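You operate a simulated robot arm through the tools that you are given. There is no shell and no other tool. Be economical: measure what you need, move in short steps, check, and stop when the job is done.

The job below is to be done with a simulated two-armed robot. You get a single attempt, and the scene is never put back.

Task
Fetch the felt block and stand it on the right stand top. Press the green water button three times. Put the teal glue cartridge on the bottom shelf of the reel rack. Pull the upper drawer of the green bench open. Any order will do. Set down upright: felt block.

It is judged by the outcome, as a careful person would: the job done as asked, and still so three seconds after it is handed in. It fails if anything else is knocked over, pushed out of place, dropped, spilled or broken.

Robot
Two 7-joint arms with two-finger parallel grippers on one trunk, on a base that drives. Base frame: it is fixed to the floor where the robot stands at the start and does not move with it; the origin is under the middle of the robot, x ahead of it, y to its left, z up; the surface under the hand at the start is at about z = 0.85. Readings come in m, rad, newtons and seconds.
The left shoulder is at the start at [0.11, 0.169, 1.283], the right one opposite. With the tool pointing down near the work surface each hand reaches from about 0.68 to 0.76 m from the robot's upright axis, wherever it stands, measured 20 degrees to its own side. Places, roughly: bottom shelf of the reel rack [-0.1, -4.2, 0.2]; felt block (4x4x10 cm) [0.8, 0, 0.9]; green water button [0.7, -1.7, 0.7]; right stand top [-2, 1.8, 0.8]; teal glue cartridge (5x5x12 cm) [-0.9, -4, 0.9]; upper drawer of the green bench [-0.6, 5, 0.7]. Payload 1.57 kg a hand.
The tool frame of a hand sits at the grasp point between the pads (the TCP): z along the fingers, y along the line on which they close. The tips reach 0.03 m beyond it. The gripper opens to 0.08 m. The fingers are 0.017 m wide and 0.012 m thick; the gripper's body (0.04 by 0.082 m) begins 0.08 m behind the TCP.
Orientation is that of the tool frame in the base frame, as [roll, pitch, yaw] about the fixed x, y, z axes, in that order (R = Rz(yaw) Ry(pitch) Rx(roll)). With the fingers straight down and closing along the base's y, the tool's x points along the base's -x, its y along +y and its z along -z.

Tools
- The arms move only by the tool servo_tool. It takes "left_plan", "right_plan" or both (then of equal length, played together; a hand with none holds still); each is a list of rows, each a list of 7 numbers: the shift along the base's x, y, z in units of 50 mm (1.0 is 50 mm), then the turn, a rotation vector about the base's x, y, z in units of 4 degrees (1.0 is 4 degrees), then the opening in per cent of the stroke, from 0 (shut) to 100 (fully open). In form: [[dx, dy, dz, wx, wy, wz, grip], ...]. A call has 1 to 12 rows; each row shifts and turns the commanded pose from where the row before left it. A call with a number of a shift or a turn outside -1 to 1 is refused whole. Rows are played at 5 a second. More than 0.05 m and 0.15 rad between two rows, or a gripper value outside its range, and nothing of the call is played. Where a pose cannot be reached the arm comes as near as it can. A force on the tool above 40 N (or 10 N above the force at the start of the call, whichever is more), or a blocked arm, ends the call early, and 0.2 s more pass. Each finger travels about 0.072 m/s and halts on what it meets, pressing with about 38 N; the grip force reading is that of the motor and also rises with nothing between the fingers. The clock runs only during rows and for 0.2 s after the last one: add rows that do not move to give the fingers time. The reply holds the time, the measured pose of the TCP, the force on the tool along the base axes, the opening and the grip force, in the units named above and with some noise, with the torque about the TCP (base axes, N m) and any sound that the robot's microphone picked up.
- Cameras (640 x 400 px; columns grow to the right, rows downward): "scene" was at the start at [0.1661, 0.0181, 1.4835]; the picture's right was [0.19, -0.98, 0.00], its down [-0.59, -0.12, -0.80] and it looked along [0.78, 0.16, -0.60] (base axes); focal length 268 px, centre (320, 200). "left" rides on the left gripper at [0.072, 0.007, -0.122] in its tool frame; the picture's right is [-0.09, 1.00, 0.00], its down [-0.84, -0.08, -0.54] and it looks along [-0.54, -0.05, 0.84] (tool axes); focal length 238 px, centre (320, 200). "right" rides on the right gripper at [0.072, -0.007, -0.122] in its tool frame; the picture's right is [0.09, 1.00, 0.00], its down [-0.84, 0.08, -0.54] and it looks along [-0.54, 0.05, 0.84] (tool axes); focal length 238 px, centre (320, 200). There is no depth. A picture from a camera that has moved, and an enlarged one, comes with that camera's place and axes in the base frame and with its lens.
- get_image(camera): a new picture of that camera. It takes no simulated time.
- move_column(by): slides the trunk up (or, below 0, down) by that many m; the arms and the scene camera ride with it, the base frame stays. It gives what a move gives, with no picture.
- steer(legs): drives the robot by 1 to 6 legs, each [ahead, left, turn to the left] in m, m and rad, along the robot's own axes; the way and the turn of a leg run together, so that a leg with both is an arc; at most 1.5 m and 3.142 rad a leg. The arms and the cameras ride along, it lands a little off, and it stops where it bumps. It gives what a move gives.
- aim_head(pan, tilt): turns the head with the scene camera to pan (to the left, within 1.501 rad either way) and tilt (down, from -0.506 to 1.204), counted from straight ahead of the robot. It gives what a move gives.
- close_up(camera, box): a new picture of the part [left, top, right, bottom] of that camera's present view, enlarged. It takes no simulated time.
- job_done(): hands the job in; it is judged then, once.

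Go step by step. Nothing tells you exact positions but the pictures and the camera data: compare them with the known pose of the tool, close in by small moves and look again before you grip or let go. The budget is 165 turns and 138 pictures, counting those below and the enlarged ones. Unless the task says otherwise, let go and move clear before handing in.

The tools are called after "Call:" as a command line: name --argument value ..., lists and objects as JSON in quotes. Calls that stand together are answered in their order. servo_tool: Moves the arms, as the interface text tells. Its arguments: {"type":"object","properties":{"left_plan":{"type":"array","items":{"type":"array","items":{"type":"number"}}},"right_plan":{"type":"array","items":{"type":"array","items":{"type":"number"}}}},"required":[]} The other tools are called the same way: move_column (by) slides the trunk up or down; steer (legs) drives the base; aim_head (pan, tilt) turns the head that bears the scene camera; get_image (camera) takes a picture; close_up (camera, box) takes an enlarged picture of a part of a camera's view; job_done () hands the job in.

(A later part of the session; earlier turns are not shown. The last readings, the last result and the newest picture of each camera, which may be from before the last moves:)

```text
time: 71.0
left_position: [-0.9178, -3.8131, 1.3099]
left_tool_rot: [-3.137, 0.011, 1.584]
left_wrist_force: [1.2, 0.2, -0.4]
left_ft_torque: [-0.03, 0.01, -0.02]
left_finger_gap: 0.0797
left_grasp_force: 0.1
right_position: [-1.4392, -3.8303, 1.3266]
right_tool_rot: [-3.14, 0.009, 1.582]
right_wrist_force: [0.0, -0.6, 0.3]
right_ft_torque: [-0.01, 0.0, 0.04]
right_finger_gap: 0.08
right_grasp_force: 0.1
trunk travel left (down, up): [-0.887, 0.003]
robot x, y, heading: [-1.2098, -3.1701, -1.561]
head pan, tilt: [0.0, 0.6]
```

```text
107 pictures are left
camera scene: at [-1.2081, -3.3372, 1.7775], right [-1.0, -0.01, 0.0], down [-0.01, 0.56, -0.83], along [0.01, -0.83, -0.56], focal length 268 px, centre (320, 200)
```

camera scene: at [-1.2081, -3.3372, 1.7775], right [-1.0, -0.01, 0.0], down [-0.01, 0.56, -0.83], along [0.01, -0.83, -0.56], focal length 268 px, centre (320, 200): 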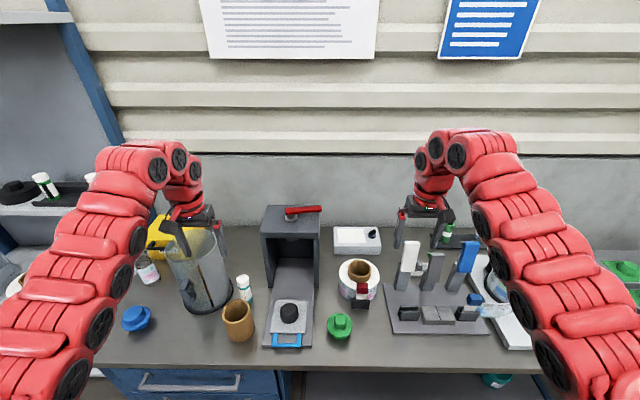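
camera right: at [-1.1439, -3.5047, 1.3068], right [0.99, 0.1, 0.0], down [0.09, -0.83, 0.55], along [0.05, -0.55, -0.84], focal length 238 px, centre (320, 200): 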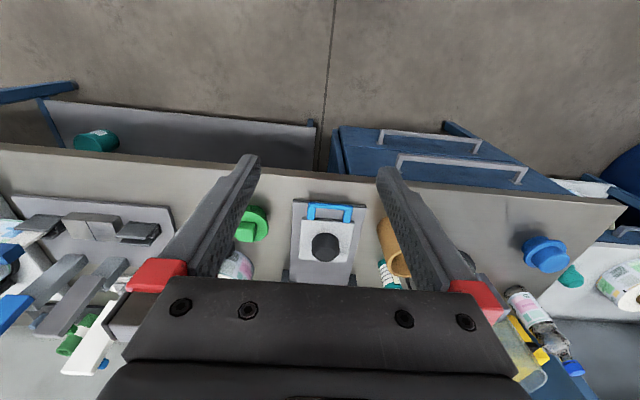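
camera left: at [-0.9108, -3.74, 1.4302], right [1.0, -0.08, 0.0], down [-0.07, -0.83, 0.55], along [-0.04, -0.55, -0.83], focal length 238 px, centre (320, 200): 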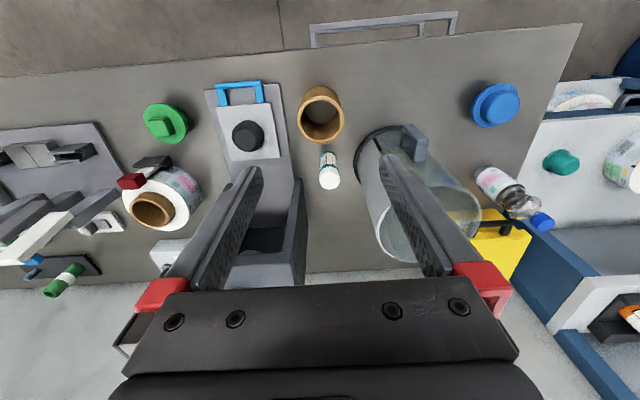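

Call:
close_up --camera "left" --box '[270, 70, 430, 270]'

Call:
close_up --camera "scene" --box '[160, 220, 320, 350]'

```text
2.00 times, centred on (350, 170) of left
camera zoom: at [-0.9108, -3.74, 1.4302], right [1.0, -0.08, 0.0], down [-0.07, -0.83, 0.55], along [-0.04, -0.55, -0.83], focal length 477 px, centre (260, 260)
```

zoom: 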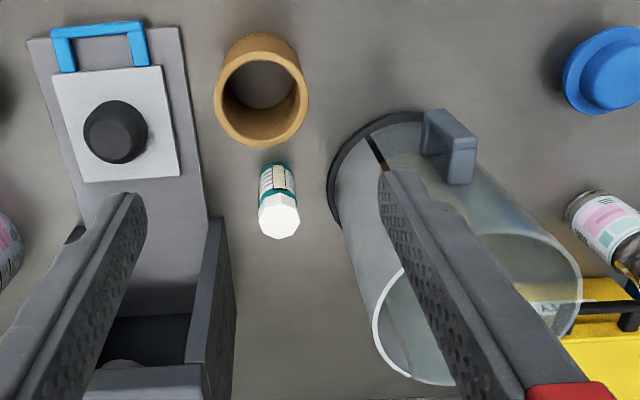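

```text
3.08 times, centred on (240, 285) of scene
camera zoom: at [-1.2081, -3.3372, 1.7775], right [-1.0, -0.01, 0.0], down [-0.01, 0.56, -0.83], along [0.01, -0.83, -0.56], focal length 825 px, centre (566, -62)
```

zoom: 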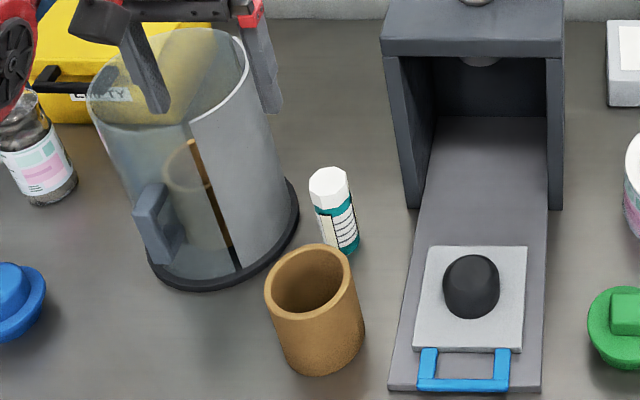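

That's the cartridge (teal body, white cap) at about [-0.907, -4.015], cap top z≈0.945. Before choosing a grip I'll look at the rack where it must go.

Call:
aim_head --pan 0.75 --tilt 0.7

Call:
get_image --camera "scene"

```text
time: 72.1
left_position: [-0.9182, -3.8156, 1.3093]
left_tool_rot: [-3.139, 0.011, 1.582]
left_wrist_force: [0.5, -0.2, -0.2]
left_ft_torque: [0.0, 0.01, 0.02]
left_finger_gap: 0.08
left_grasp_force: 0.1
right_position: [-1.4425, -3.8321, 1.3273]
right_tool_rot: [-3.141, 0.006, 1.581]
right_wrist_force: [-0.3, -0.7, -0.9]
right_ft_torque: [0.0, 0.01, -0.02]
right_finger_gap: 0.0798
right_grasp_force: 0.1
trunk travel left (down, up): [-0.887, 0.003]
robot x, y, heading: [-1.2122, -3.1701, -1.559]
head pan, tilt: [0.75, 0.7]
```

```text
104 pictures are left
camera scene: at [-1.1514, -3.311, 1.7688], right [-0.72, -0.69, 0.0], down [-0.44, 0.47, -0.76], along [0.53, -0.55, -0.64], focal length 268 px, centre (320, 200)
```

scene: 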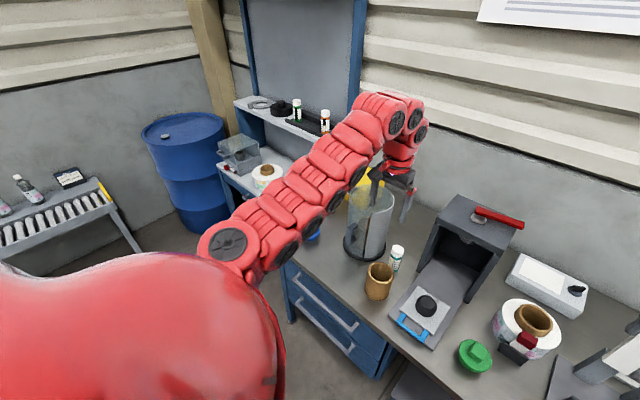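

The rack's bottom shelf (z≈0.2) has about 0.4 m of headroom, so I'll grip the cartridge with the hand tilted ~32° forward, which also suits the shelf. Drive a bit forward and tilt at safe height, then look.

Call:
steer --legs '[[0.12, 0, 0]]'

Call:
servo_tool --left_plan '[[0, 0, 0, -1, 0, 0, 100], [0, 0, 0, -1, 0, 0, 100], [0, 0, 0, -1, 0, 0, 100], [0, 0, 0, -1, 0, 0, 100], [0, 0, 0, -1, 0, 0, 100], [0, 0, 0, -1, 0, 0, 100], [0, 0, 0, -1, 0, 0, 100], [0, 0, 0, -1, 0, 0, 100], [0, 0, 0, 0, 0, 0, 100]]'

Call:
get_image --camera "left"

```text
time: 73.4
left_position: [-0.9174, -3.9323, 1.3107]
left_tool_rot: [-3.139, 0.012, 1.584]
left_wrist_force: [-0.9, 0.7, 0.1]
left_ft_torque: [-0.01, -0.04, -0.03]
left_finger_gap: 0.0801
left_grasp_force: 0.1
right_position: [-1.4394, -3.9506, 1.3274]
right_tool_rot: [-3.14, 0.009, 1.583]
right_wrist_force: [-0.7, 0.0, 0.3]
right_ft_torque: [-0.03, 0.0, 0.01]
right_finger_gap: 0.0798
right_grasp_force: 0.1
trunk travel left (down, up): [-0.887, 0.003]
robot x, y, heading: [-1.2123, -3.2934, -1.563]
head pan, tilt: [0.75, 0.7]
```

```text
time: 75.4
left_position: [-0.9178, -3.9354, 1.3101]
left_tool_rot: [-3.137, 0.151, 1.585]
left_wrist_force: [0.1, -0.9, 0.1]
left_ft_torque: [0.02, -0.01, -0.02]
left_finger_gap: 0.0801
left_grasp_force: 0.2
left hand out of reach, approached as far as the arm can: row 3, 4, 5, 6, 7, 8
right_position: [-1.439, -3.9525, 1.3252]
right_tool_rot: [-3.139, 0.008, 1.582]
right_wrist_force: [-0.2, -0.9, 0.5]
right_ft_torque: [-0.02, 0.03, -0.04]
right_finger_gap: 0.08
right_grasp_force: 0.1
trunk travel left (down, up): [-0.887, 0.003]
robot x, y, heading: [-1.2062, -3.289, -1.556]
head pan, tilt: [0.75, 0.7]
```

```text
103 pictures are left
camera left: at [-0.9101, -3.8452, 1.4184], right [1.0, -0.08, 0.01], down [-0.07, -0.75, 0.66], along [-0.04, -0.66, -0.75], focal length 238 px, centre (320, 200)
```

left: 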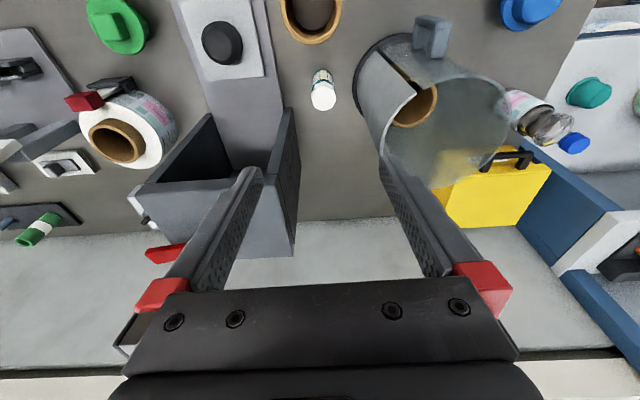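

Tilt is limited at this reach; the wrist needs the hand further out. Extending the hand while checking the tilt.

Call:
servo_tool --left_plan '[[0, -0.5, 0, 0, 0, 0, 100], [0, -0.5, 0, 0, 0, 0, 100], [0, -0.6, 0, 0, 0, 0, 100], [0, 0, 0, 0, 0, 0, 100]]'

```text
time: 76.4
left_position: [-0.9165, -4.0148, 1.3103]
left_tool_rot: [-3.137, 0.151, 1.581]
left_wrist_force: [-0.4, 0.4, -0.2]
left_ft_torque: [0.0, 0.02, -0.03]
left_finger_gap: 0.0802
left_grasp_force: 0.1
right_position: [-1.4387, -3.9523, 1.3263]
right_tool_rot: [-3.141, 0.007, 1.58]
right_wrist_force: [0.2, -0.1, 0.3]
right_ft_torque: [-0.02, -0.01, -0.02]
right_finger_gap: 0.0801
right_grasp_force: 0.0
trunk travel left (down, up): [-0.887, 0.003]
robot x, y, heading: [-1.2083, -3.2914, -1.557]
head pan, tilt: [0.75, 0.7]
```

Call:
servo_tool --left_plan '[[0, 0, 0, -1, 0, 0, 100], [0, 0, 0, -1, 0, 0, 100], [0, 0, 0, -1, 0, 0, 100], [0, 0, 0, -1, 0, 0, 100], [0, 0, 0, -1, 0, 0, 100], [0, 0, 0, -1, 0, 0, 100]]'

Call:
get_image --camera "left"

```text
time: 77.8
left_position: [-0.9171, -4.0155, 1.3095]
left_tool_rot: [-3.133, 0.57, 1.589]
left_wrist_force: [-0.1, -0.7, -0.3]
left_ft_torque: [0.01, -0.02, 0.01]
left_finger_gap: 0.08
left_grasp_force: 0.0
right_position: [-1.44, -3.9538, 1.3258]
right_tool_rot: [3.141, 0.007, 1.583]
right_wrist_force: [-0.7, -0.8, -0.4]
right_ft_torque: [0.0, -0.01, 0.0]
right_finger_gap: 0.0799
right_grasp_force: 0.0
trunk travel left (down, up): [-0.887, 0.003]
robot x, y, heading: [-1.2122, -3.2927, -1.558]
head pan, tilt: [0.75, 0.7]
```

```text
102 pictures are left
camera left: at [-0.9107, -3.8884, 1.3728], right [1.0, -0.06, 0.04], down [-0.07, -0.41, 0.91], along [-0.04, -0.91, -0.42], focal length 238 px, centre (320, 200)
```

left: 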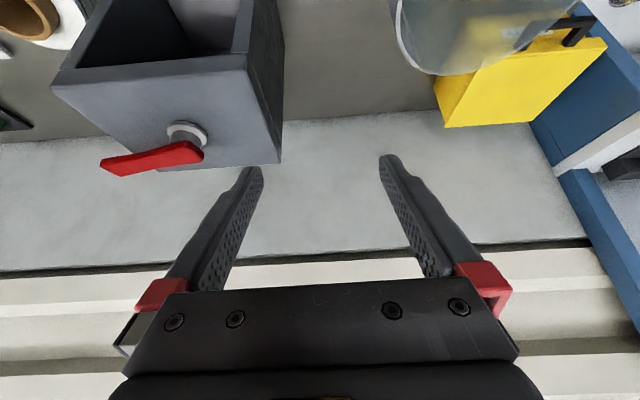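

Tilt of 33° achieved right above the cartridge. Lowering the trunk 0.22 and looking again.

Call:
move_column --by -0.22

Call:
get_image --camera "left"

Call:
aim_head --pan 0.3 --tilt 0.75

Call:
get_image --camera "scene"

```text
time: 80.1
left_position: [-0.9174, -4.0154, 1.0893]
left_tool_rot: [-3.133, 0.57, 1.588]
left_wrist_force: [1.3, 0.3, 0.5]
left_ft_torque: [0.02, -0.02, 0.04]
left_finger_gap: 0.0799
left_grasp_force: 0.0
right_position: [-1.4387, -3.9515, 1.1075]
right_tool_rot: [-3.14, 0.007, 1.581]
right_wrist_force: [0.2, 0.4, -0.2]
right_ft_torque: [-0.01, 0.01, 0.02]
right_finger_gap: 0.0801
right_grasp_force: 0.0
trunk travel left (down, up): [-0.667, 0.223]
robot x, y, heading: [-1.2089, -3.2869, -1.56]
head pan, tilt: [0.75, 0.7]
```

```text
101 pictures are left
camera left: at [-0.9099, -3.8878, 1.1528], right [1.0, -0.07, 0.04], down [-0.07, -0.41, 0.91], along [-0.04, -0.91, -0.42], focal length 238 px, centre (320, 200)
```

left: 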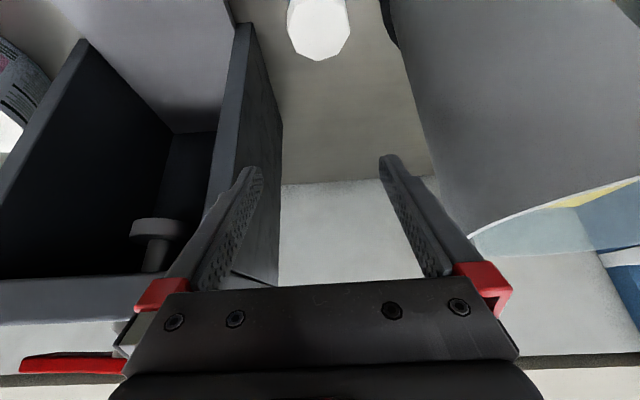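

```text
time: 81.0
left_position: [-0.9163, -4.0153, 1.0877]
left_tool_rot: [-3.129, 0.569, 1.587]
left_wrist_force: [0.5, 0.0, 0.2]
left_ft_torque: [0.01, 0.0, -0.02]
left_finger_gap: 0.0801
left_grasp_force: 0.1
right_position: [-1.4394, -3.9526, 1.1057]
right_tool_rot: [-3.139, 0.008, 1.58]
right_wrist_force: [-0.2, -0.2, 0.6]
right_ft_torque: [-0.02, -0.03, 0.0]
right_finger_gap: 0.0803
right_grasp_force: 0.0
trunk travel left (down, up): [-0.667, 0.223]
robot x, y, heading: [-1.208, -3.292, -1.558]
head pan, tilt: [0.3, 0.75]
```

```text
100 pictures are left
camera scene: at [-1.1834, -3.4492, 1.5445], right [-0.95, -0.31, 0.0], down [-0.21, 0.65, -0.73], along [0.23, -0.7, -0.68], focal length 268 px, centre (320, 200)
```

scene: 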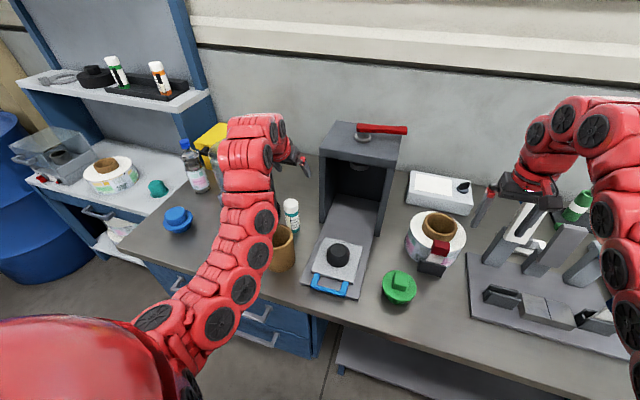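

Cap is at about [-0.908, -4.01]. The right hand is near fixtures, so I'll descend with the left arm only, and check midway.

Call:
servo_tool --left_plan '[[0.16, 0.05, -0.5, 0, 0, 0, 100], [0, 0, -0.6, 0, 0, 0, 100], [0, 0, -0.7, 0, 0, 0, 100], [0, 0, 0, 0, 0, 0, 100]]'

Call:
get_image --camera "left"

Call:
close_up --camera "scene" --box '[200, 140, 360, 280]'

```text
time: 82.0
left_position: [-0.9089, -4.0118, 0.9992]
left_tool_rot: [-3.132, 0.568, 1.586]
left_wrist_force: [0.4, -0.3, 0.3]
left_ft_torque: [-0.01, -0.02, 0.0]
left_finger_gap: 0.0799
left_grasp_force: 0.1
right_position: [-1.4401, -3.9523, 1.1054]
right_tool_rot: [-3.14, 0.008, 1.58]
right_wrist_force: [0.8, 0.0, -0.4]
right_ft_torque: [0.05, 0.06, 0.0]
right_finger_gap: 0.0799
right_grasp_force: 0.1
trunk travel left (down, up): [-0.667, 0.223]
robot x, y, heading: [-1.2105, -3.2872, -1.563]
head pan, tilt: [0.3, 0.75]
```

```text
99 pictures are left
camera left: at [-0.9016, -3.8856, 1.0627], right [1.0, -0.07, 0.04], down [-0.07, -0.41, 0.91], along [-0.04, -0.91, -0.42], focal length 238 px, centre (320, 200)
```

left: 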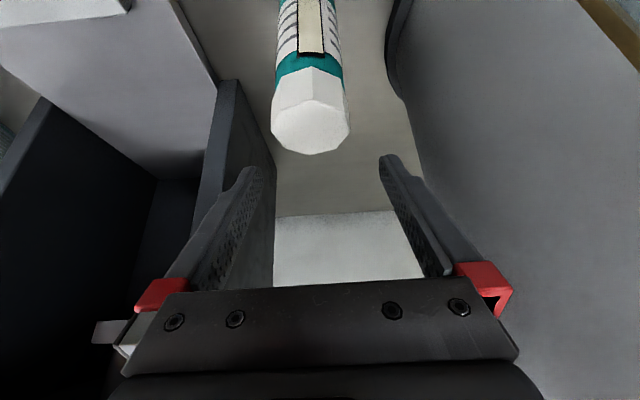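

```text
2.86 times, centred on (280, 210) of scene
camera zoom: at [-1.1835, -3.4488, 1.5446], right [-0.95, -0.31, 0.0], down [-0.21, 0.65, -0.73], along [0.23, -0.7, -0.68], focal length 766 px, centre (434, 171)
```

zoom: 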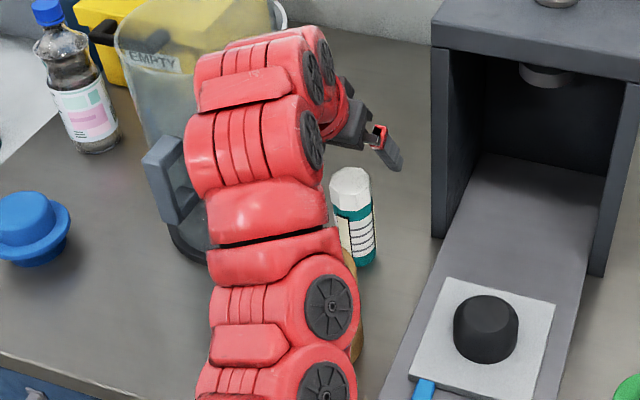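

Cap centre about [-0.910, -4.003, 0.95], 5 cm wide, well between the fingers. Descending to grip height.

Call:
servo_tool --left_plan '[[-0.02, 0.16, -0.4, 0, 0, 0, 100], [0, 0, -0.5, 0, 0, 0, 100], [0, 0, -0.5, 0, 0, 0, 100], [0, 0, -0.3, 0, 0, 0, 100], [0, 0, 0, 0, 0, 0, 100]]'

Call:
get_image --camera "left"

```text
time: 83.2
left_position: [-0.91, -4.0044, 0.9137]
left_tool_rot: [-3.13, 0.569, 1.586]
left_wrist_force: [0.3, -0.6, 0.3]
left_ft_torque: [0.0, -0.01, 0.01]
left_finger_gap: 0.0799
left_grasp_force: 0.0
right_position: [-1.4387, -3.9517, 1.1054]
right_tool_rot: [-3.14, 0.007, 1.582]
right_wrist_force: [0.9, -0.5, 0.7]
right_ft_torque: [-0.03, -0.01, 0.02]
right_finger_gap: 0.0801
right_grasp_force: 0.0
trunk travel left (down, up): [-0.667, 0.223]
robot x, y, heading: [-1.2117, -3.2913, -1.557]
head pan, tilt: [0.3, 0.75]
```

```text
97 pictures are left
camera left: at [-0.9031, -3.8776, 0.9775], right [1.0, -0.07, 0.04], down [-0.07, -0.41, 0.91], along [-0.04, -0.91, -0.42], focal length 238 px, centre (320, 200)
```

left: 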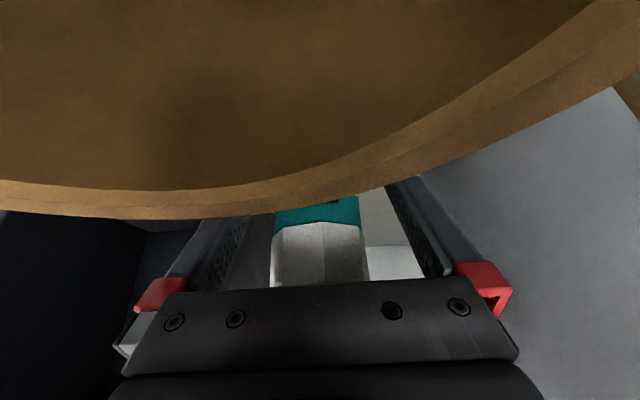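

The cartridge is between the fingers and the camera just clears the cup rim. Closing.

Call:
servo_tool --left_plan '[[0, 0, 0, 0, 0, 0, 0], [0, 0, 0, 0, 0, 0, 0], [0, 0, 0, 0, 0, 0, 0], [0, 0, 0, 0, 0, 0, 0]]'

Call:
servo_tool --left_plan '[[0, 0, 0.6, 0, 0, 0, 0], [0, 0, 0.8, 0, 0, 0, 0], [0, 0, 0.8, 0, 0, 0, 0], [0, 0, 0.8, 0, 0, 0, 0], [0, 0, 0.8, 0, 0, 0, 0], [0, 0, 0, 0, 0, 0, 0]]'

Call:
get_image --camera "left"

Call:
get_image --camera "scene"

```text
time: 84.2
left_position: [-0.9109, -4.0046, 0.9142]
left_tool_rot: [-3.132, 0.569, 1.587]
left_wrist_force: [-0.5, 0.1, 1.4]
left_ft_torque: [-0.04, -0.03, 0.03]
left_finger_gap: 0.044
left_grasp_force: 37.9
right_position: [-1.4399, -3.9521, 1.1061]
right_tool_rot: [-3.141, 0.007, 1.582]
right_wrist_force: [-0.1, 0.2, -0.4]
right_ft_torque: [0.01, 0.0, 0.0]
right_finger_gap: 0.0798
right_grasp_force: 0.0
trunk travel left (down, up): [-0.667, 0.223]
robot x, y, heading: [-1.2117, -3.2895, -1.564]
head pan, tilt: [0.3, 0.75]
```

```text
time: 85.6
left_position: [-0.911, -4.0047, 1.1048]
left_tool_rot: [-3.131, 0.569, 1.587]
left_wrist_force: [0.7, -0.1, -2.8]
left_ft_torque: [-0.02, -0.04, 0.0]
left_finger_gap: 0.0444
left_grasp_force: 37.7
right_position: [-1.4394, -3.9529, 1.105]
right_tool_rot: [-3.14, 0.008, 1.581]
right_wrist_force: [-0.3, 0.0, 0.1]
right_ft_torque: [0.02, 0.02, 0.01]
right_finger_gap: 0.0799
right_grasp_force: 0.0
trunk travel left (down, up): [-0.667, 0.223]
robot x, y, heading: [-1.2093, -3.2916, -1.561]
head pan, tilt: [0.3, 0.75]
```

```text
96 pictures are left
camera left: at [-0.9039, -3.8777, 1.1683], right [1.0, -0.07, 0.04], down [-0.07, -0.41, 0.91], along [-0.04, -0.91, -0.42], focal length 238 px, centre (320, 200)
```

left: 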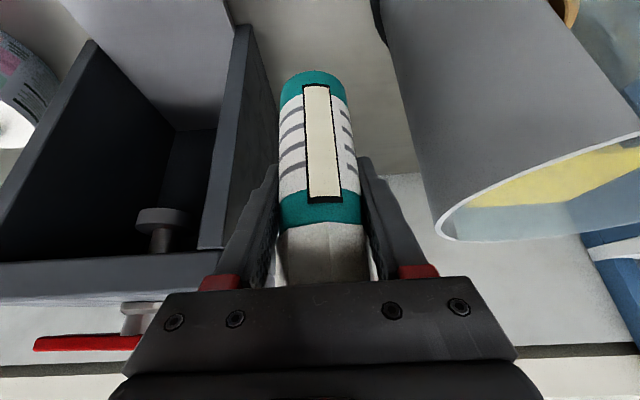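

```text
95 pictures are left
camera scene: at [-1.1838, -3.4501, 1.5443], right [-0.95, -0.31, 0.0], down [-0.21, 0.65, -0.73], along [0.23, -0.7, -0.68], focal length 268 px, centre (320, 200)
```

scene: 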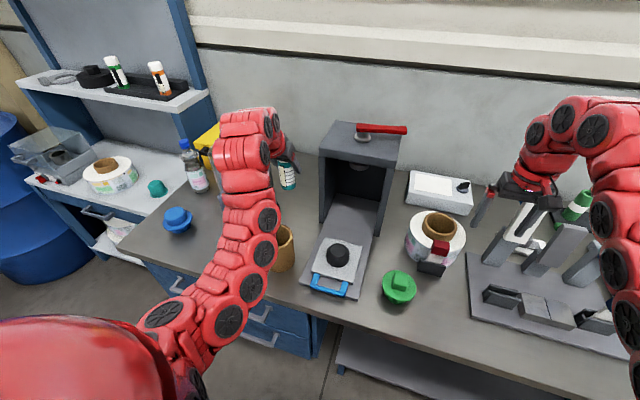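

Cartridge is held securely. Raise, back off from the bench, and move left to view the rack's bottom shelf.

Call:
move_column --by 0.2

Call:
steer --legs '[[-0.3, 0, 0], [0, 0.4, 0], [0, 0.4, 0]]'

Call:
aim_head --pan 0.1 --tilt 0.85

Call:
get_image --camera "scene"

```text
time: 87.8
left_position: [-0.9111, -4.0045, 1.3049]
left_tool_rot: [-3.131, 0.57, 1.587]
left_wrist_force: [-0.2, 1.5, -1.6]
left_ft_torque: [0.0, 0.01, -0.01]
left_finger_gap: 0.0441
left_grasp_force: 37.8
right_position: [-1.4398, -3.9532, 1.306]
right_tool_rot: [-3.141, 0.007, 1.581]
right_wrist_force: [-0.1, 0.4, -0.4]
right_ft_torque: [-0.01, -0.02, 0.0]
right_finger_gap: 0.08
right_grasp_force: 0.0
trunk travel left (down, up): [-0.867, 0.023]
robot x, y, heading: [-1.21, -3.2935, -1.561]
head pan, tilt: [0.3, 0.75]
```

```text
time: 94.0
left_position: [-0.1188, -3.6953, 1.3044]
left_tool_rot: [-3.135, 0.57, 1.587]
left_wrist_force: [0.0, -0.4, -1.8]
left_ft_torque: [-0.05, -0.01, -0.01]
left_finger_gap: 0.0443
left_grasp_force: 37.6
right_position: [-0.646, -3.6452, 1.3049]
right_tool_rot: [-3.141, 0.006, 1.584]
right_wrist_force: [1.2, 0.2, 0.0]
right_ft_torque: [0.01, -0.04, 0.0]
right_finger_gap: 0.0799
right_grasp_force: 0.0
trunk travel left (down, up): [-0.867, 0.023]
robot x, y, heading: [-0.417, -2.9829, -1.554]
head pan, tilt: [0.3, 0.75]
```

```text
time: 94.7
left_position: [-0.1176, -3.6955, 1.3052]
left_tool_rot: [-3.133, 0.567, 1.591]
left_wrist_force: [0.4, 0.2, -1.9]
left_ft_torque: [0.0, 0.02, -0.02]
left_finger_gap: 0.0443
left_grasp_force: 38.1
right_position: [-0.6451, -3.6455, 1.3057]
right_tool_rot: [-3.139, 0.007, 1.585]
right_wrist_force: [0.3, 0.1, 0.0]
right_ft_torque: [0.0, 0.01, 0.01]
right_finger_gap: 0.0802
right_grasp_force: 0.1
trunk travel left (down, up): [-0.867, 0.023]
robot x, y, heading: [-0.418, -2.9849, -1.558]
head pan, tilt: [0.099, 0.85]
```

```text
94 pictures are left
camera scene: at [-0.4078, -3.1403, 1.7365], right [-0.99, -0.12, 0.0], down [-0.09, 0.75, -0.66], along [0.08, -0.66, -0.75], focal length 268 px, centre (320, 200)
```

scene: 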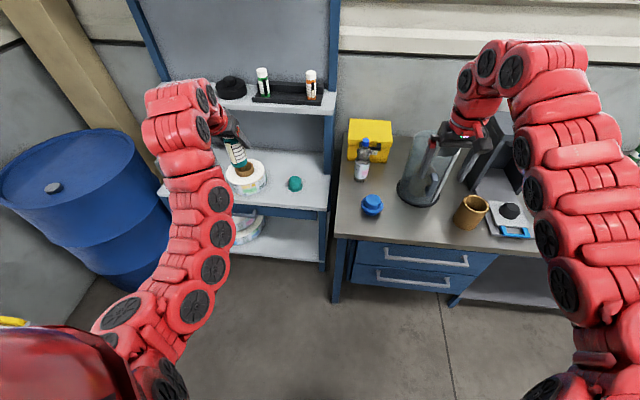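

The right part of the bottom shelf is free. The right arm would meet the bench when I go low, so I'll first swing the right arm out to the side.

Call:
servo_tool --right_plan '[[-0.764, 0.108, 0, 0, 0, -1, 0], [-0.755, 0.161, 0, 0, 0, -1, 0], [-0.742, 0.213, 0, 0, 0, -1, 0], [-0.726, 0.264, 0, 0, 0, -1, 0], [-0.705, 0.314, 0, 0, 0, -1, 0], [-0.681, 0.363, 0, 0, 0, -1, 0], [-0.655, 0.409, 0, 0, 0, -1, 0], [-0.624, 0.454, 0, 0, 0, -1, 0], [-0.592, 0.496, 0, 0, 0, -1, 0], [-0.554, 0.537, 0, 0, 0, -1, 0], [-0.516, 0.574, 0, 0, 0, -1, 0], [-0.475, 0.607, 0, 0, 0, -1, 0]]'

```text
time: 97.3
left_position: [-0.1183, -3.6934, 1.3054]
left_tool_rot: [-3.133, 0.568, 1.587]
left_wrist_force: [0.5, 0.5, -2.7]
left_ft_torque: [-0.04, 0.04, 0.0]
left_finger_gap: 0.0445
left_grasp_force: 38.4
right_position: [-1.0364, -3.4184, 1.3063]
right_tool_rot: [-3.14, 0.007, 0.747]
right_wrist_force: [0.1, 0.1, -1.0]
right_ft_torque: [-0.01, 0.01, 0.03]
right_finger_gap: 0.0
right_grasp_force: 21.1
trunk travel left (down, up): [-0.867, 0.023]
robot x, y, heading: [-0.4184, -2.9824, -1.554]
head pan, tilt: [0.099, 0.85]
```

Call:
servo_tool --right_plan '[[-0.433, 0.639, 0, 0, 0, -1, 0], [-0.385, 0.669, 0, 0, 0, -1, 0], [-0.338, 0.694, 0, 0, 0, -1, 0], [-0.289, 0.716, 0, 0, 0, -1, 0], [-0.239, 0.734, 0, 0, 0, -1, 0]]'

Call:
move_column --by -0.65

Call:
aim_head --pan 0.35 --tilt 0.5

Call:
get_image --camera "scene"

Call:
get_image --camera "left"

```text
time: 98.5
left_position: [-0.1175, -3.6943, 1.3057]
left_tool_rot: [-3.131, 0.571, 1.59]
left_wrist_force: [0.7, -0.4, -1.7]
left_ft_torque: [0.02, 0.0, 0.02]
left_finger_gap: 0.0441
left_grasp_force: 38.3
right_position: [-1.1217, -3.2444, 1.3061]
right_tool_rot: [3.141, 0.004, 0.396]
right_wrist_force: [0.2, 0.5, 0.0]
right_ft_torque: [0.02, 0.01, 0.02]
right_finger_gap: 0.0001
right_grasp_force: 20.9
trunk travel left (down, up): [-0.867, 0.023]
robot x, y, heading: [-0.4214, -2.9824, -1.554]
head pan, tilt: [0.099, 0.85]
```

```text
refused: -0.65 is not a number from -0.4 to 0.4
```

```text
time: 99.3
left_position: [-0.118, -3.6958, 1.3036]
left_tool_rot: [-3.131, 0.569, 1.588]
left_wrist_force: [-0.1, 0.4, -2.0]
left_ft_torque: [0.03, -0.01, -0.03]
left_finger_gap: 0.0441
left_grasp_force: 37.9
right_position: [-1.1209, -3.2486, 1.3054]
right_tool_rot: [-3.141, 0.009, 0.398]
right_wrist_force: [-0.7, 0.3, 0.6]
right_ft_torque: [0.02, -0.02, 0.0]
right_finger_gap: 0.0
right_grasp_force: 21.1
trunk travel left (down, up): [-0.867, 0.023]
robot x, y, heading: [-0.4202, -2.9868, -1.558]
head pan, tilt: [0.351, 0.499]
```

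```text
93 pictures are left
camera scene: at [-0.385, -3.1482, 1.7663], right [-0.93, -0.36, 0.0], down [-0.17, 0.45, -0.88], along [0.31, -0.82, -0.48], focal length 268 px, centre (320, 200)
```

scene: 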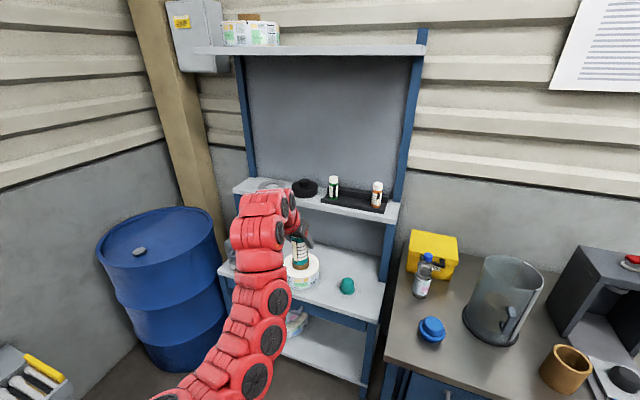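

```text
92 pictures are left
camera left: at [-0.111, -3.569, 1.3679], right [1.0, -0.06, 0.04], down [-0.06, -0.41, 0.91], along [-0.04, -0.91, -0.42], focal length 238 px, centre (320, 200)
```

left: 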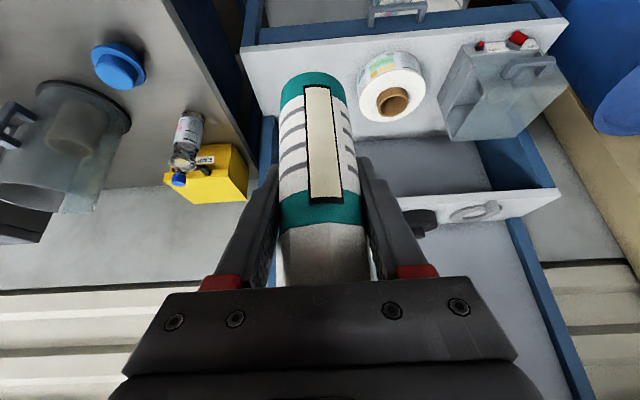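

Lowering the trunk in steps (hands clear of everything), then viewing the shelf.

Call:
move_column --by -0.4

Call:
move_column --by -0.25

Call:
get_image --camera "scene"

Call:
get_image --camera "left"

```text
time: 103.2
left_position: [-0.1184, -3.6954, 0.9053]
left_tool_rot: [-3.132, 0.567, 1.59]
left_wrist_force: [0.0, 0.4, -1.8]
left_ft_torque: [-0.01, 0.01, 0.03]
left_finger_gap: 0.0436
left_grasp_force: 38.3
right_position: [-1.1213, -3.2474, 0.9065]
right_tool_rot: [-3.14, 0.006, 0.397]
right_wrist_force: [-1.1, 0.1, 0.6]
right_ft_torque: [-0.05, 0.0, 0.0]
right_finger_gap: 0.0001
right_grasp_force: 21.6
trunk travel left (down, up): [-0.467, 0.423]
robot x, y, heading: [-0.4203, -2.9832, -1.557]
head pan, tilt: [0.351, 0.499]
```

```text
time: 105.8
left_position: [-0.1186, -3.6944, 0.6544]
left_tool_rot: [-3.13, 0.571, 1.588]
left_wrist_force: [0.3, -0.9, -2.0]
left_ft_torque: [0.01, 0.05, 0.0]
left_finger_gap: 0.0439
left_grasp_force: 37.8
right_position: [-1.1205, -3.2463, 0.6561]
right_tool_rot: [-3.14, 0.006, 0.398]
right_wrist_force: [0.1, 0.6, 0.5]
right_ft_torque: [0.0, 0.01, 0.02]
right_finger_gap: 0.0002
right_grasp_force: 21.1
trunk travel left (down, up): [-0.217, 0.673]
robot x, y, heading: [-0.4179, -2.9844, -1.556]
head pan, tilt: [0.351, 0.499]
```

```text
91 pictures are left
camera scene: at [-0.3851, -3.1472, 1.1165], right [-0.93, -0.36, 0.0], down [-0.17, 0.45, -0.88], along [0.31, -0.82, -0.48], focal length 268 px, centre (320, 200)
```

scene: 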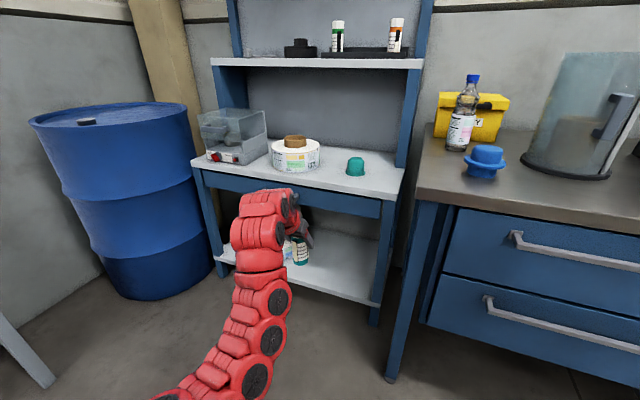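

```text
90 pictures are left
camera left: at [-0.1111, -3.5682, 0.7182], right [1.0, -0.06, 0.04], down [-0.06, -0.41, 0.91], along [-0.04, -0.91, -0.42], focal length 238 px, centre (320, 200)
```

left: 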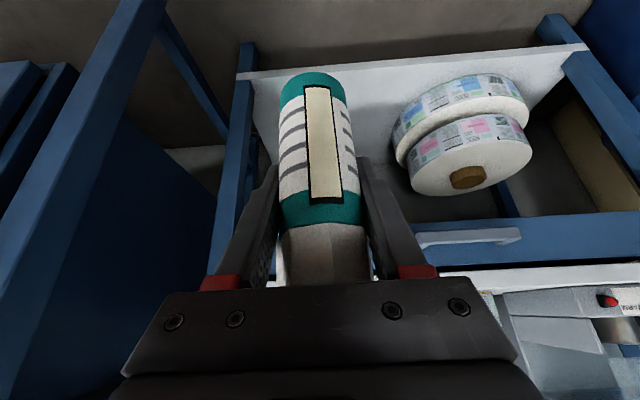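

The bottom shelf's front edge is near y≈-3.96, z≈0.2; the free spot is x≈-0.09. Lower further, then check that the hand can go low.

Call:
move_column --by -0.215

Call:
servo_tool --left_plan '[[0, 0, -0.5, 0, 0, 0, 0], [0, 0, -0.5, 0, 0, 0, 0], [0, 0, -0.5, 0, 0, 0, 0], [0, 0, -0.5, 0, 0, 0, 0], [0, 0, 0, 0, 0, 0, 0]]'

Call:
get_image --camera "left"

Call:
get_image --camera "scene"

```text
time: 108.0
left_position: [-0.1177, -3.6943, 0.4403]
left_tool_rot: [-3.131, 0.569, 1.59]
left_wrist_force: [1.0, 0.0, -2.1]
left_ft_torque: [0.0, -0.02, 0.01]
left_finger_gap: 0.0439
left_grasp_force: 38.0
right_position: [-1.1206, -3.2469, 0.4412]
right_tool_rot: [-3.14, 0.004, 0.399]
right_wrist_force: [-0.5, -0.8, 0.7]
right_ft_torque: [-0.02, 0.05, 0.02]
right_finger_gap: 0.0
right_grasp_force: 21.6
trunk travel left (down, up): [-0.002, 0.888]
robot x, y, heading: [-0.42, -2.9859, -1.556]
head pan, tilt: [0.351, 0.499]
```

```text
time: 109.2
left_position: [-0.1182, -3.6947, 0.3396]
left_tool_rot: [-3.132, 0.569, 1.589]
left_wrist_force: [0.2, 0.2, -2.3]
left_ft_torque: [-0.02, 0.02, -0.01]
left_finger_gap: 0.0436
left_grasp_force: 38.4
right_position: [-1.1205, -3.2479, 0.4417]
right_tool_rot: [-3.14, 0.007, 0.397]
right_wrist_force: [0.1, 0.7, -0.2]
right_ft_torque: [0.01, 0.02, 0.0]
right_finger_gap: 0.0002
right_grasp_force: 21.3
trunk travel left (down, up): [-0.002, 0.888]
robot x, y, heading: [-0.4191, -2.9866, -1.56]
head pan, tilt: [0.351, 0.499]
```

```text
89 pictures are left
camera left: at [-0.1112, -3.5677, 0.4035], right [1.0, -0.07, 0.04], down [-0.06, -0.41, 0.91], along [-0.04, -0.91, -0.42], focal length 238 px, centre (320, 200)
```

left: 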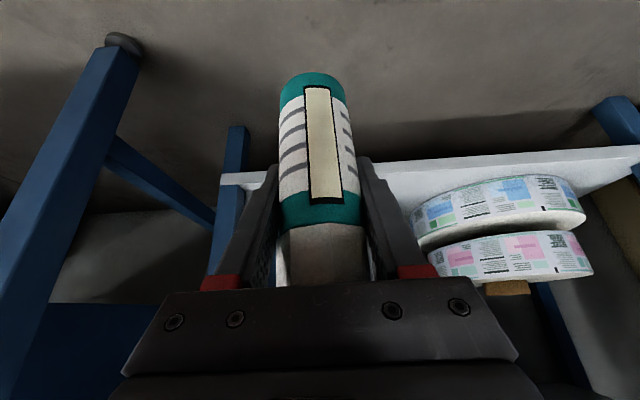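

```text
88 pictures are left
camera scene: at [-0.3851, -3.1472, 0.9014], right [-0.93, -0.36, 0.0], down [-0.17, 0.45, -0.88], along [0.31, -0.82, -0.48], focal length 268 px, centre (320, 200)
```

scene: 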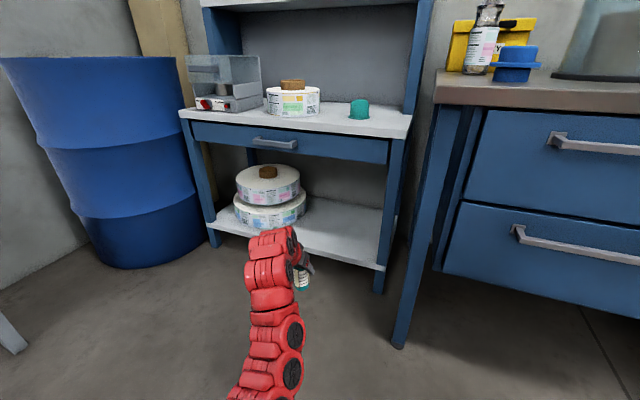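

Shelf top is about z≈0.19. Driving 0.2 forward (bottle still in front of the shelf) and re-measuring.

Call:
steer --legs '[[0.18, 0.03, 0]]'

Call:
get_image --camera "left"

Call:
aim_head --pan 0.5 --tilt 0.6

Call:
get_image --camera "scene"

```text
time: 110.8
left_position: [-0.0847, -3.8759, 0.3409]
left_tool_rot: [-3.131, 0.57, 1.59]
left_wrist_force: [-0.1, -0.2, -2.2]
left_ft_torque: [0.0, 0.0, 0.02]
left_finger_gap: 0.0442
left_grasp_force: 38.2
right_position: [-1.0879, -3.4298, 0.4416]
right_tool_rot: [-3.139, 0.007, 0.398]
right_wrist_force: [0.7, 0.1, 0.8]
right_ft_torque: [-0.01, 0.0, 0.02]
right_finger_gap: 0.0002
right_grasp_force: 21.2
trunk travel left (down, up): [-0.002, 0.888]
robot x, y, heading: [-0.3881, -3.1672, -1.553]
head pan, tilt: [0.351, 0.499]
```

```text
87 pictures are left
camera left: at [-0.0784, -3.7491, 0.4035], right [1.0, -0.06, 0.04], down [-0.06, -0.41, 0.91], along [-0.04, -0.91, -0.42], focal length 238 px, centre (320, 200)
```

left: 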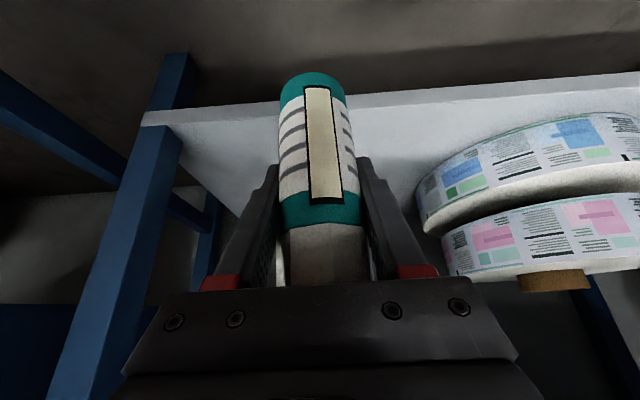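

```text
time: 111.5
left_position: [-0.0861, -3.8762, 0.3401]
left_tool_rot: [-3.131, 0.568, 1.59]
left_wrist_force: [-1.1, 0.6, -3.1]
left_ft_torque: [0.01, 0.02, 0.03]
left_finger_gap: 0.0438
left_grasp_force: 38.1
right_position: [-1.088, -3.4298, 0.4419]
right_tool_rot: [-3.14, 0.007, 0.399]
right_wrist_force: [0.2, -0.1, -0.7]
right_ft_torque: [0.01, -0.02, 0.0]
right_finger_gap: 0.0
right_grasp_force: 20.9
trunk travel left (down, up): [-0.002, 0.888]
robot x, y, heading: [-0.3925, -3.1673, -1.562]
head pan, tilt: [0.499, 0.6]
```

```text
86 pictures are left
camera scene: at [-0.3418, -3.3208, 0.8924], right [-0.87, -0.49, 0.0], down [-0.28, 0.49, -0.83], along [0.41, -0.72, -0.56], focal length 268 px, centre (320, 200)
```

scene: 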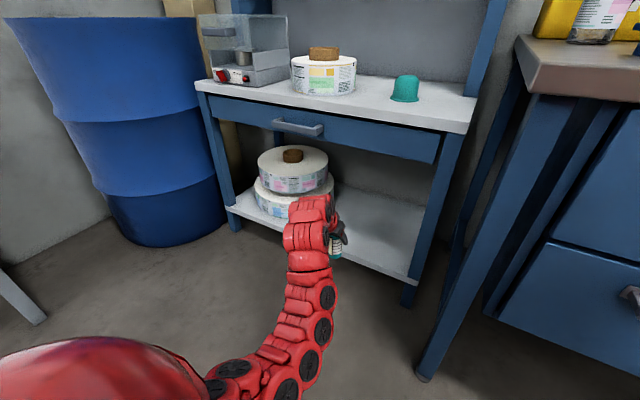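

Shelf top works out at about z≈0.155 with its front edge at y≈-4.0. Moving in: base 0.13, then the arm for the rest.

Call:
steer --legs '[[0.13, 0, 0]]'

Call:
servo_tool --left_plan '[[0, -0.5, 0, 0, 0, 0, 0], [0, -0.5, 0, 0, 0, 0, 0], [0, -0.5, 0, 0, 0, 0, 0], [0, 0, 0, 0, 0, 0, 0]]'

Call:
get_image --camera "left"

Call:
get_image --camera "scene"

```text
time: 112.8
left_position: [-0.0843, -4.0068, 0.3399]
left_tool_rot: [-3.13, 0.57, 1.588]
left_wrist_force: [0.1, 0.5, -2.2]
left_ft_torque: [0.0, 0.0, 0.03]
left_finger_gap: 0.044
left_grasp_force: 37.8
right_position: [-1.0864, -3.5588, 0.4408]
right_tool_rot: [-3.141, 0.005, 0.395]
right_wrist_force: [0.1, 0.2, 0.3]
right_ft_torque: [-0.02, -0.03, -0.02]
right_finger_gap: 0.0
right_grasp_force: 20.6
trunk travel left (down, up): [-0.002, 0.888]
robot x, y, heading: [-0.3844, -3.2982, -1.558]
head pan, tilt: [0.499, 0.6]
```

```text
time: 113.8
left_position: [-0.0849, -4.0809, 0.3392]
left_tool_rot: [-3.13, 0.569, 1.591]
left_wrist_force: [-0.3, 0.3, -2.1]
left_ft_torque: [-0.05, 0.0, 0.02]
left_finger_gap: 0.0441
left_grasp_force: 38.7
right_position: [-1.0859, -3.5584, 0.4401]
right_tool_rot: [-3.14, 0.006, 0.395]
right_wrist_force: [0.5, -0.9, 0.0]
right_ft_torque: [0.0, -0.01, -0.01]
right_finger_gap: 0.0
right_grasp_force: 21.1
trunk travel left (down, up): [-0.002, 0.888]
robot x, y, heading: [-0.386, -3.2958, -1.553]
head pan, tilt: [0.499, 0.6]
```

```text
85 pictures are left
camera left: at [-0.0775, -3.9545, 0.4027], right [1.0, -0.06, 0.04], down [-0.06, -0.41, 0.91], along [-0.04, -0.91, -0.42], focal length 238 px, centre (320, 200)
```

left: 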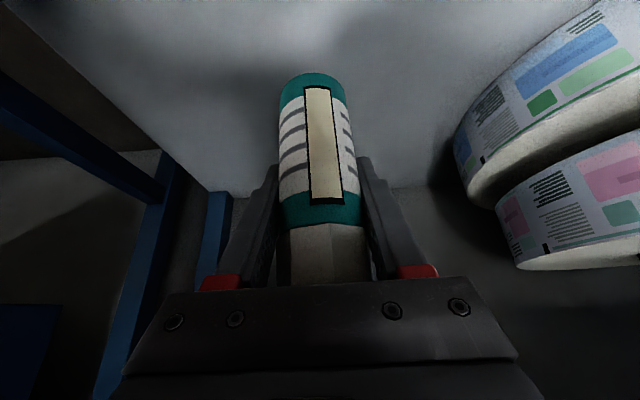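

```text
84 pictures are left
camera scene: at [-0.3399, -3.4506, 0.8923], right [-0.87, -0.49, 0.0], down [-0.28, 0.49, -0.82], along [0.41, -0.72, -0.57], focal length 268 px, centre (320, 200)
```

scene: 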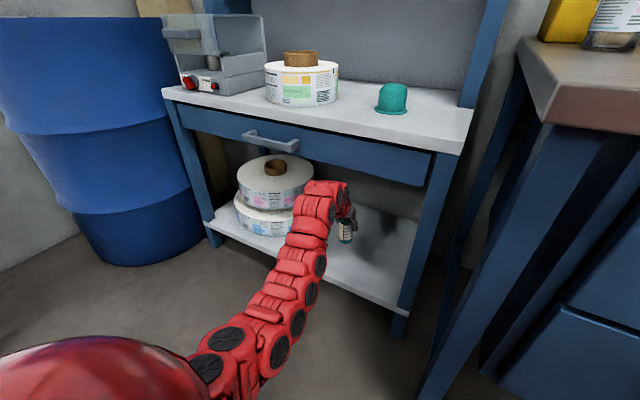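

Over the shelf, clear of the apron and tape rolls. Lowering 7 cm, then feeling for contact.

Call:
servo_tool --left_plan '[[0, 0, -0.5, 0, 0, 0, 0], [0, 0, -0.5, 0, 0, 0, 0], [0, 0, -0.4, 0, 0, 0, 0], [0, 0, 0, 0, 0, 0, 0]]'

Call:
get_image --camera "left"

Call:
close_up --camera "scene" --box '[280, 150, 440, 290]'

```text
time: 114.8
left_position: [-0.0838, -4.08, 0.2696]
left_tool_rot: [-3.133, 0.569, 1.589]
left_wrist_force: [0.2, 1.0, -2.4]
left_ft_torque: [-0.03, -0.01, 0.0]
left_finger_gap: 0.0439
left_grasp_force: 38.1
right_position: [-1.0869, -3.5579, 0.4402]
right_tool_rot: [-3.14, 0.006, 0.397]
right_wrist_force: [0.3, -0.6, 0.1]
right_ft_torque: [0.02, 0.01, -0.01]
right_finger_gap: 0.0
right_grasp_force: 21.2
trunk travel left (down, up): [-0.002, 0.888]
robot x, y, heading: [-0.3839, -3.2956, -1.56]
head pan, tilt: [0.499, 0.6]
```

```text
83 pictures are left
camera left: at [-0.0775, -3.9532, 0.3337], right [1.0, -0.07, 0.04], down [-0.06, -0.41, 0.91], along [-0.04, -0.91, -0.42], focal length 238 px, centre (320, 200)
```

left: 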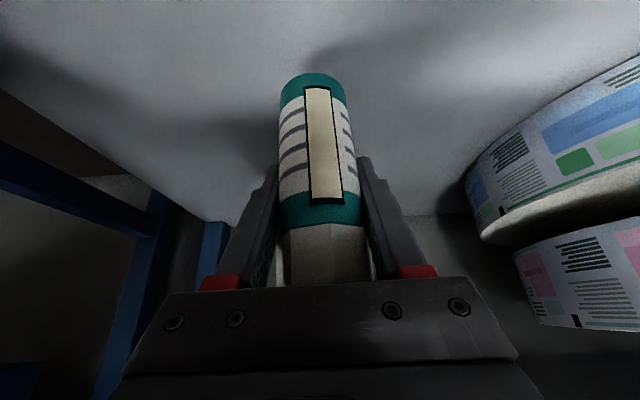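

```text
2.86 times, centred on (360, 220) of scene
camera zoom: at [-0.3399, -3.4506, 0.8923], right [-0.87, -0.49, 0.0], down [-0.28, 0.49, -0.82], along [0.41, -0.72, -0.57], focal length 766 px, centre (206, 143)
```

zoom: 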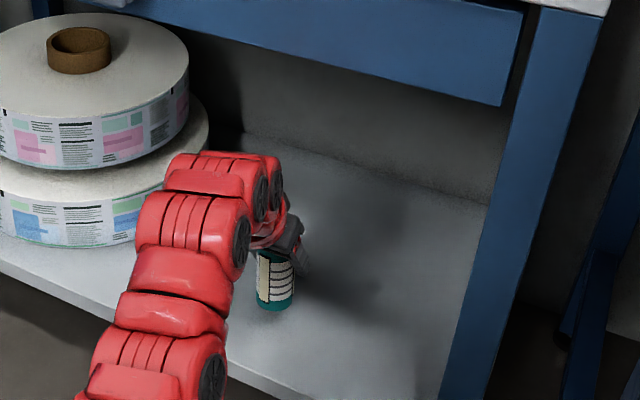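

Near the shelf surface. Feeling down in 4 mm steps.

Call:
servo_tool --left_plan '[[0, 0, -0.08, 0, 0, 0, 0], [0, 0, -0.08, 0, 0, 0, 0], [0, 0, -0.08, 0, 0, 0, 0], [0, 0, -0.08, 0, 0, 0, 0], [0, 0, 0, 0, 0, 0, 0]]'

```text
time: 116.0
left_position: [-0.0846, -4.0813, 0.2542]
left_tool_rot: [-3.131, 0.569, 1.588]
left_wrist_force: [0.4, 0.5, -3.4]
left_ft_torque: [-0.04, 0.04, -0.01]
left_finger_gap: 0.0438
left_grasp_force: 38.3
right_position: [-1.0863, -3.5574, 0.4417]
right_tool_rot: [-3.138, 0.006, 0.397]
right_wrist_force: [-0.7, -0.1, -0.4]
right_ft_torque: [0.01, -0.02, -0.04]
right_finger_gap: 0.0
right_grasp_force: 21.6
trunk travel left (down, up): [-0.002, 0.888]
robot x, y, heading: [-0.3835, -3.2953, -1.558]
head pan, tilt: [0.499, 0.6]
```

Call:
servo_tool --left_plan '[[0, 0, -0.08, 0, 0, 0, 0], [0, 0, -0.08, 0, 0, 0, 0], [0, 0, -0.08, 0, 0, 0, 0], [0, 0, 0, 0, 0, 0, 0]]'

```text
time: 117.0
left_position: [-0.0827, -4.0816, 0.2423]
left_tool_rot: [-3.131, 0.568, 1.587]
left_wrist_force: [-0.1, -0.1, -1.7]
left_ft_torque: [-0.02, -0.02, 0.02]
left_finger_gap: 0.0439
left_grasp_force: 37.9
right_position: [-1.0868, -3.5577, 0.4408]
right_tool_rot: [-3.139, 0.009, 0.396]
right_wrist_force: [0.2, -0.8, -0.2]
right_ft_torque: [-0.01, -0.02, -0.02]
right_finger_gap: 0.0
right_grasp_force: 20.9
trunk travel left (down, up): [-0.002, 0.888]
robot x, y, heading: [-0.3869, -3.2926, -1.562]
head pan, tilt: [0.499, 0.6]
```

Call:
servo_tool --left_plan '[[0, 0, -0.08, 0, 0, 0, 0], [0, 0, -0.08, 0, 0, 0, 0], [0, 0, 0, 0, 0, 0, 0]]'

Call:
close_up --camera "scene" --box '[320, 190, 380, 240]'

```text
time: 117.8
left_position: [-0.0847, -4.0809, 0.2343]
left_tool_rot: [-3.131, 0.569, 1.588]
left_wrist_force: [0.1, -0.1, -1.8]
left_ft_torque: [0.01, -0.02, -0.02]
left_finger_gap: 0.044
left_grasp_force: 38.0
right_position: [-1.0874, -3.5577, 0.4415]
right_tool_rot: [-3.141, 0.007, 0.397]
right_wrist_force: [0.5, -0.1, -0.8]
right_ft_torque: [0.0, 0.01, 0.01]
right_finger_gap: 0.0001
right_grasp_force: 22.0
trunk travel left (down, up): [-0.002, 0.888]
robot x, y, heading: [-0.3855, -3.2938, -1.559]
head pan, tilt: [0.499, 0.6]
```

```text
8.00 times, centred on (350, 215) of scene
camera zoom: at [-0.3399, -3.4506, 0.8923], right [-0.87, -0.49, 0.0], down [-0.28, 0.49, -0.82], along [0.41, -0.72, -0.57], focal length 2145 px, centre (80, 80)
```

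zoom: 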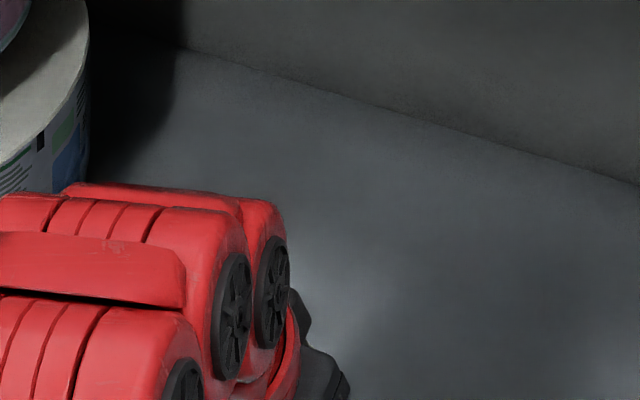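

Call:
servo_tool --left_plan '[[0, 0, -0.06, 0, 0, 0, 0], [0, 0, -0.06, 0, 0, 0, 0], [0, 0, -0.06, 0, 0, 0, 0], [0, 0, 0, 0, 0, 0, 0]]'

Call:
close_up --camera "scene" --box '[320, 200, 400, 260]'

```text
time: 118.8
left_position: [-0.0831, -4.0804, 0.225]
left_tool_rot: [-3.131, 0.568, 1.589]
left_wrist_force: [-0.5, -0.4, -1.5]
left_ft_torque: [0.0, -0.01, -0.02]
left_finger_gap: 0.0438
left_grasp_force: 38.0
right_position: [-1.0867, -3.5585, 0.4414]
right_tool_rot: [-3.139, 0.007, 0.394]
right_wrist_force: [-0.1, 0.2, -0.9]
right_ft_torque: [0.01, 0.0, 0.0]
right_finger_gap: 0.0
right_grasp_force: 21.7
trunk travel left (down, up): [-0.002, 0.888]
robot x, y, heading: [-0.3876, -3.2951, -1.556]
head pan, tilt: [0.499, 0.6]
```

```text
6.67 times, centred on (360, 230) of scene
camera zoom: at [-0.3399, -3.4506, 0.8923], right [-0.87, -0.49, 0.0], down [-0.28, 0.49, -0.82], along [0.41, -0.72, -0.57], focal length 1788 px, centre (53, 0)
```

zoom: 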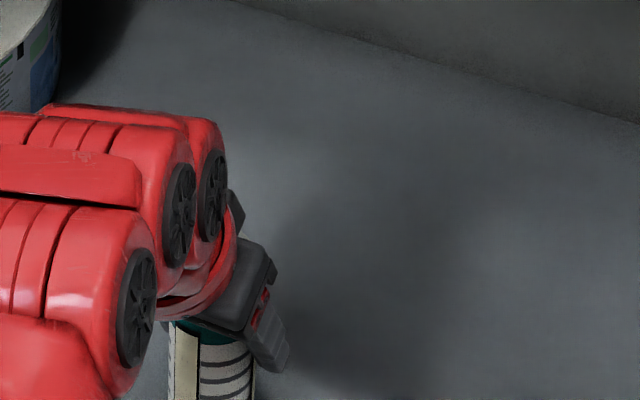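

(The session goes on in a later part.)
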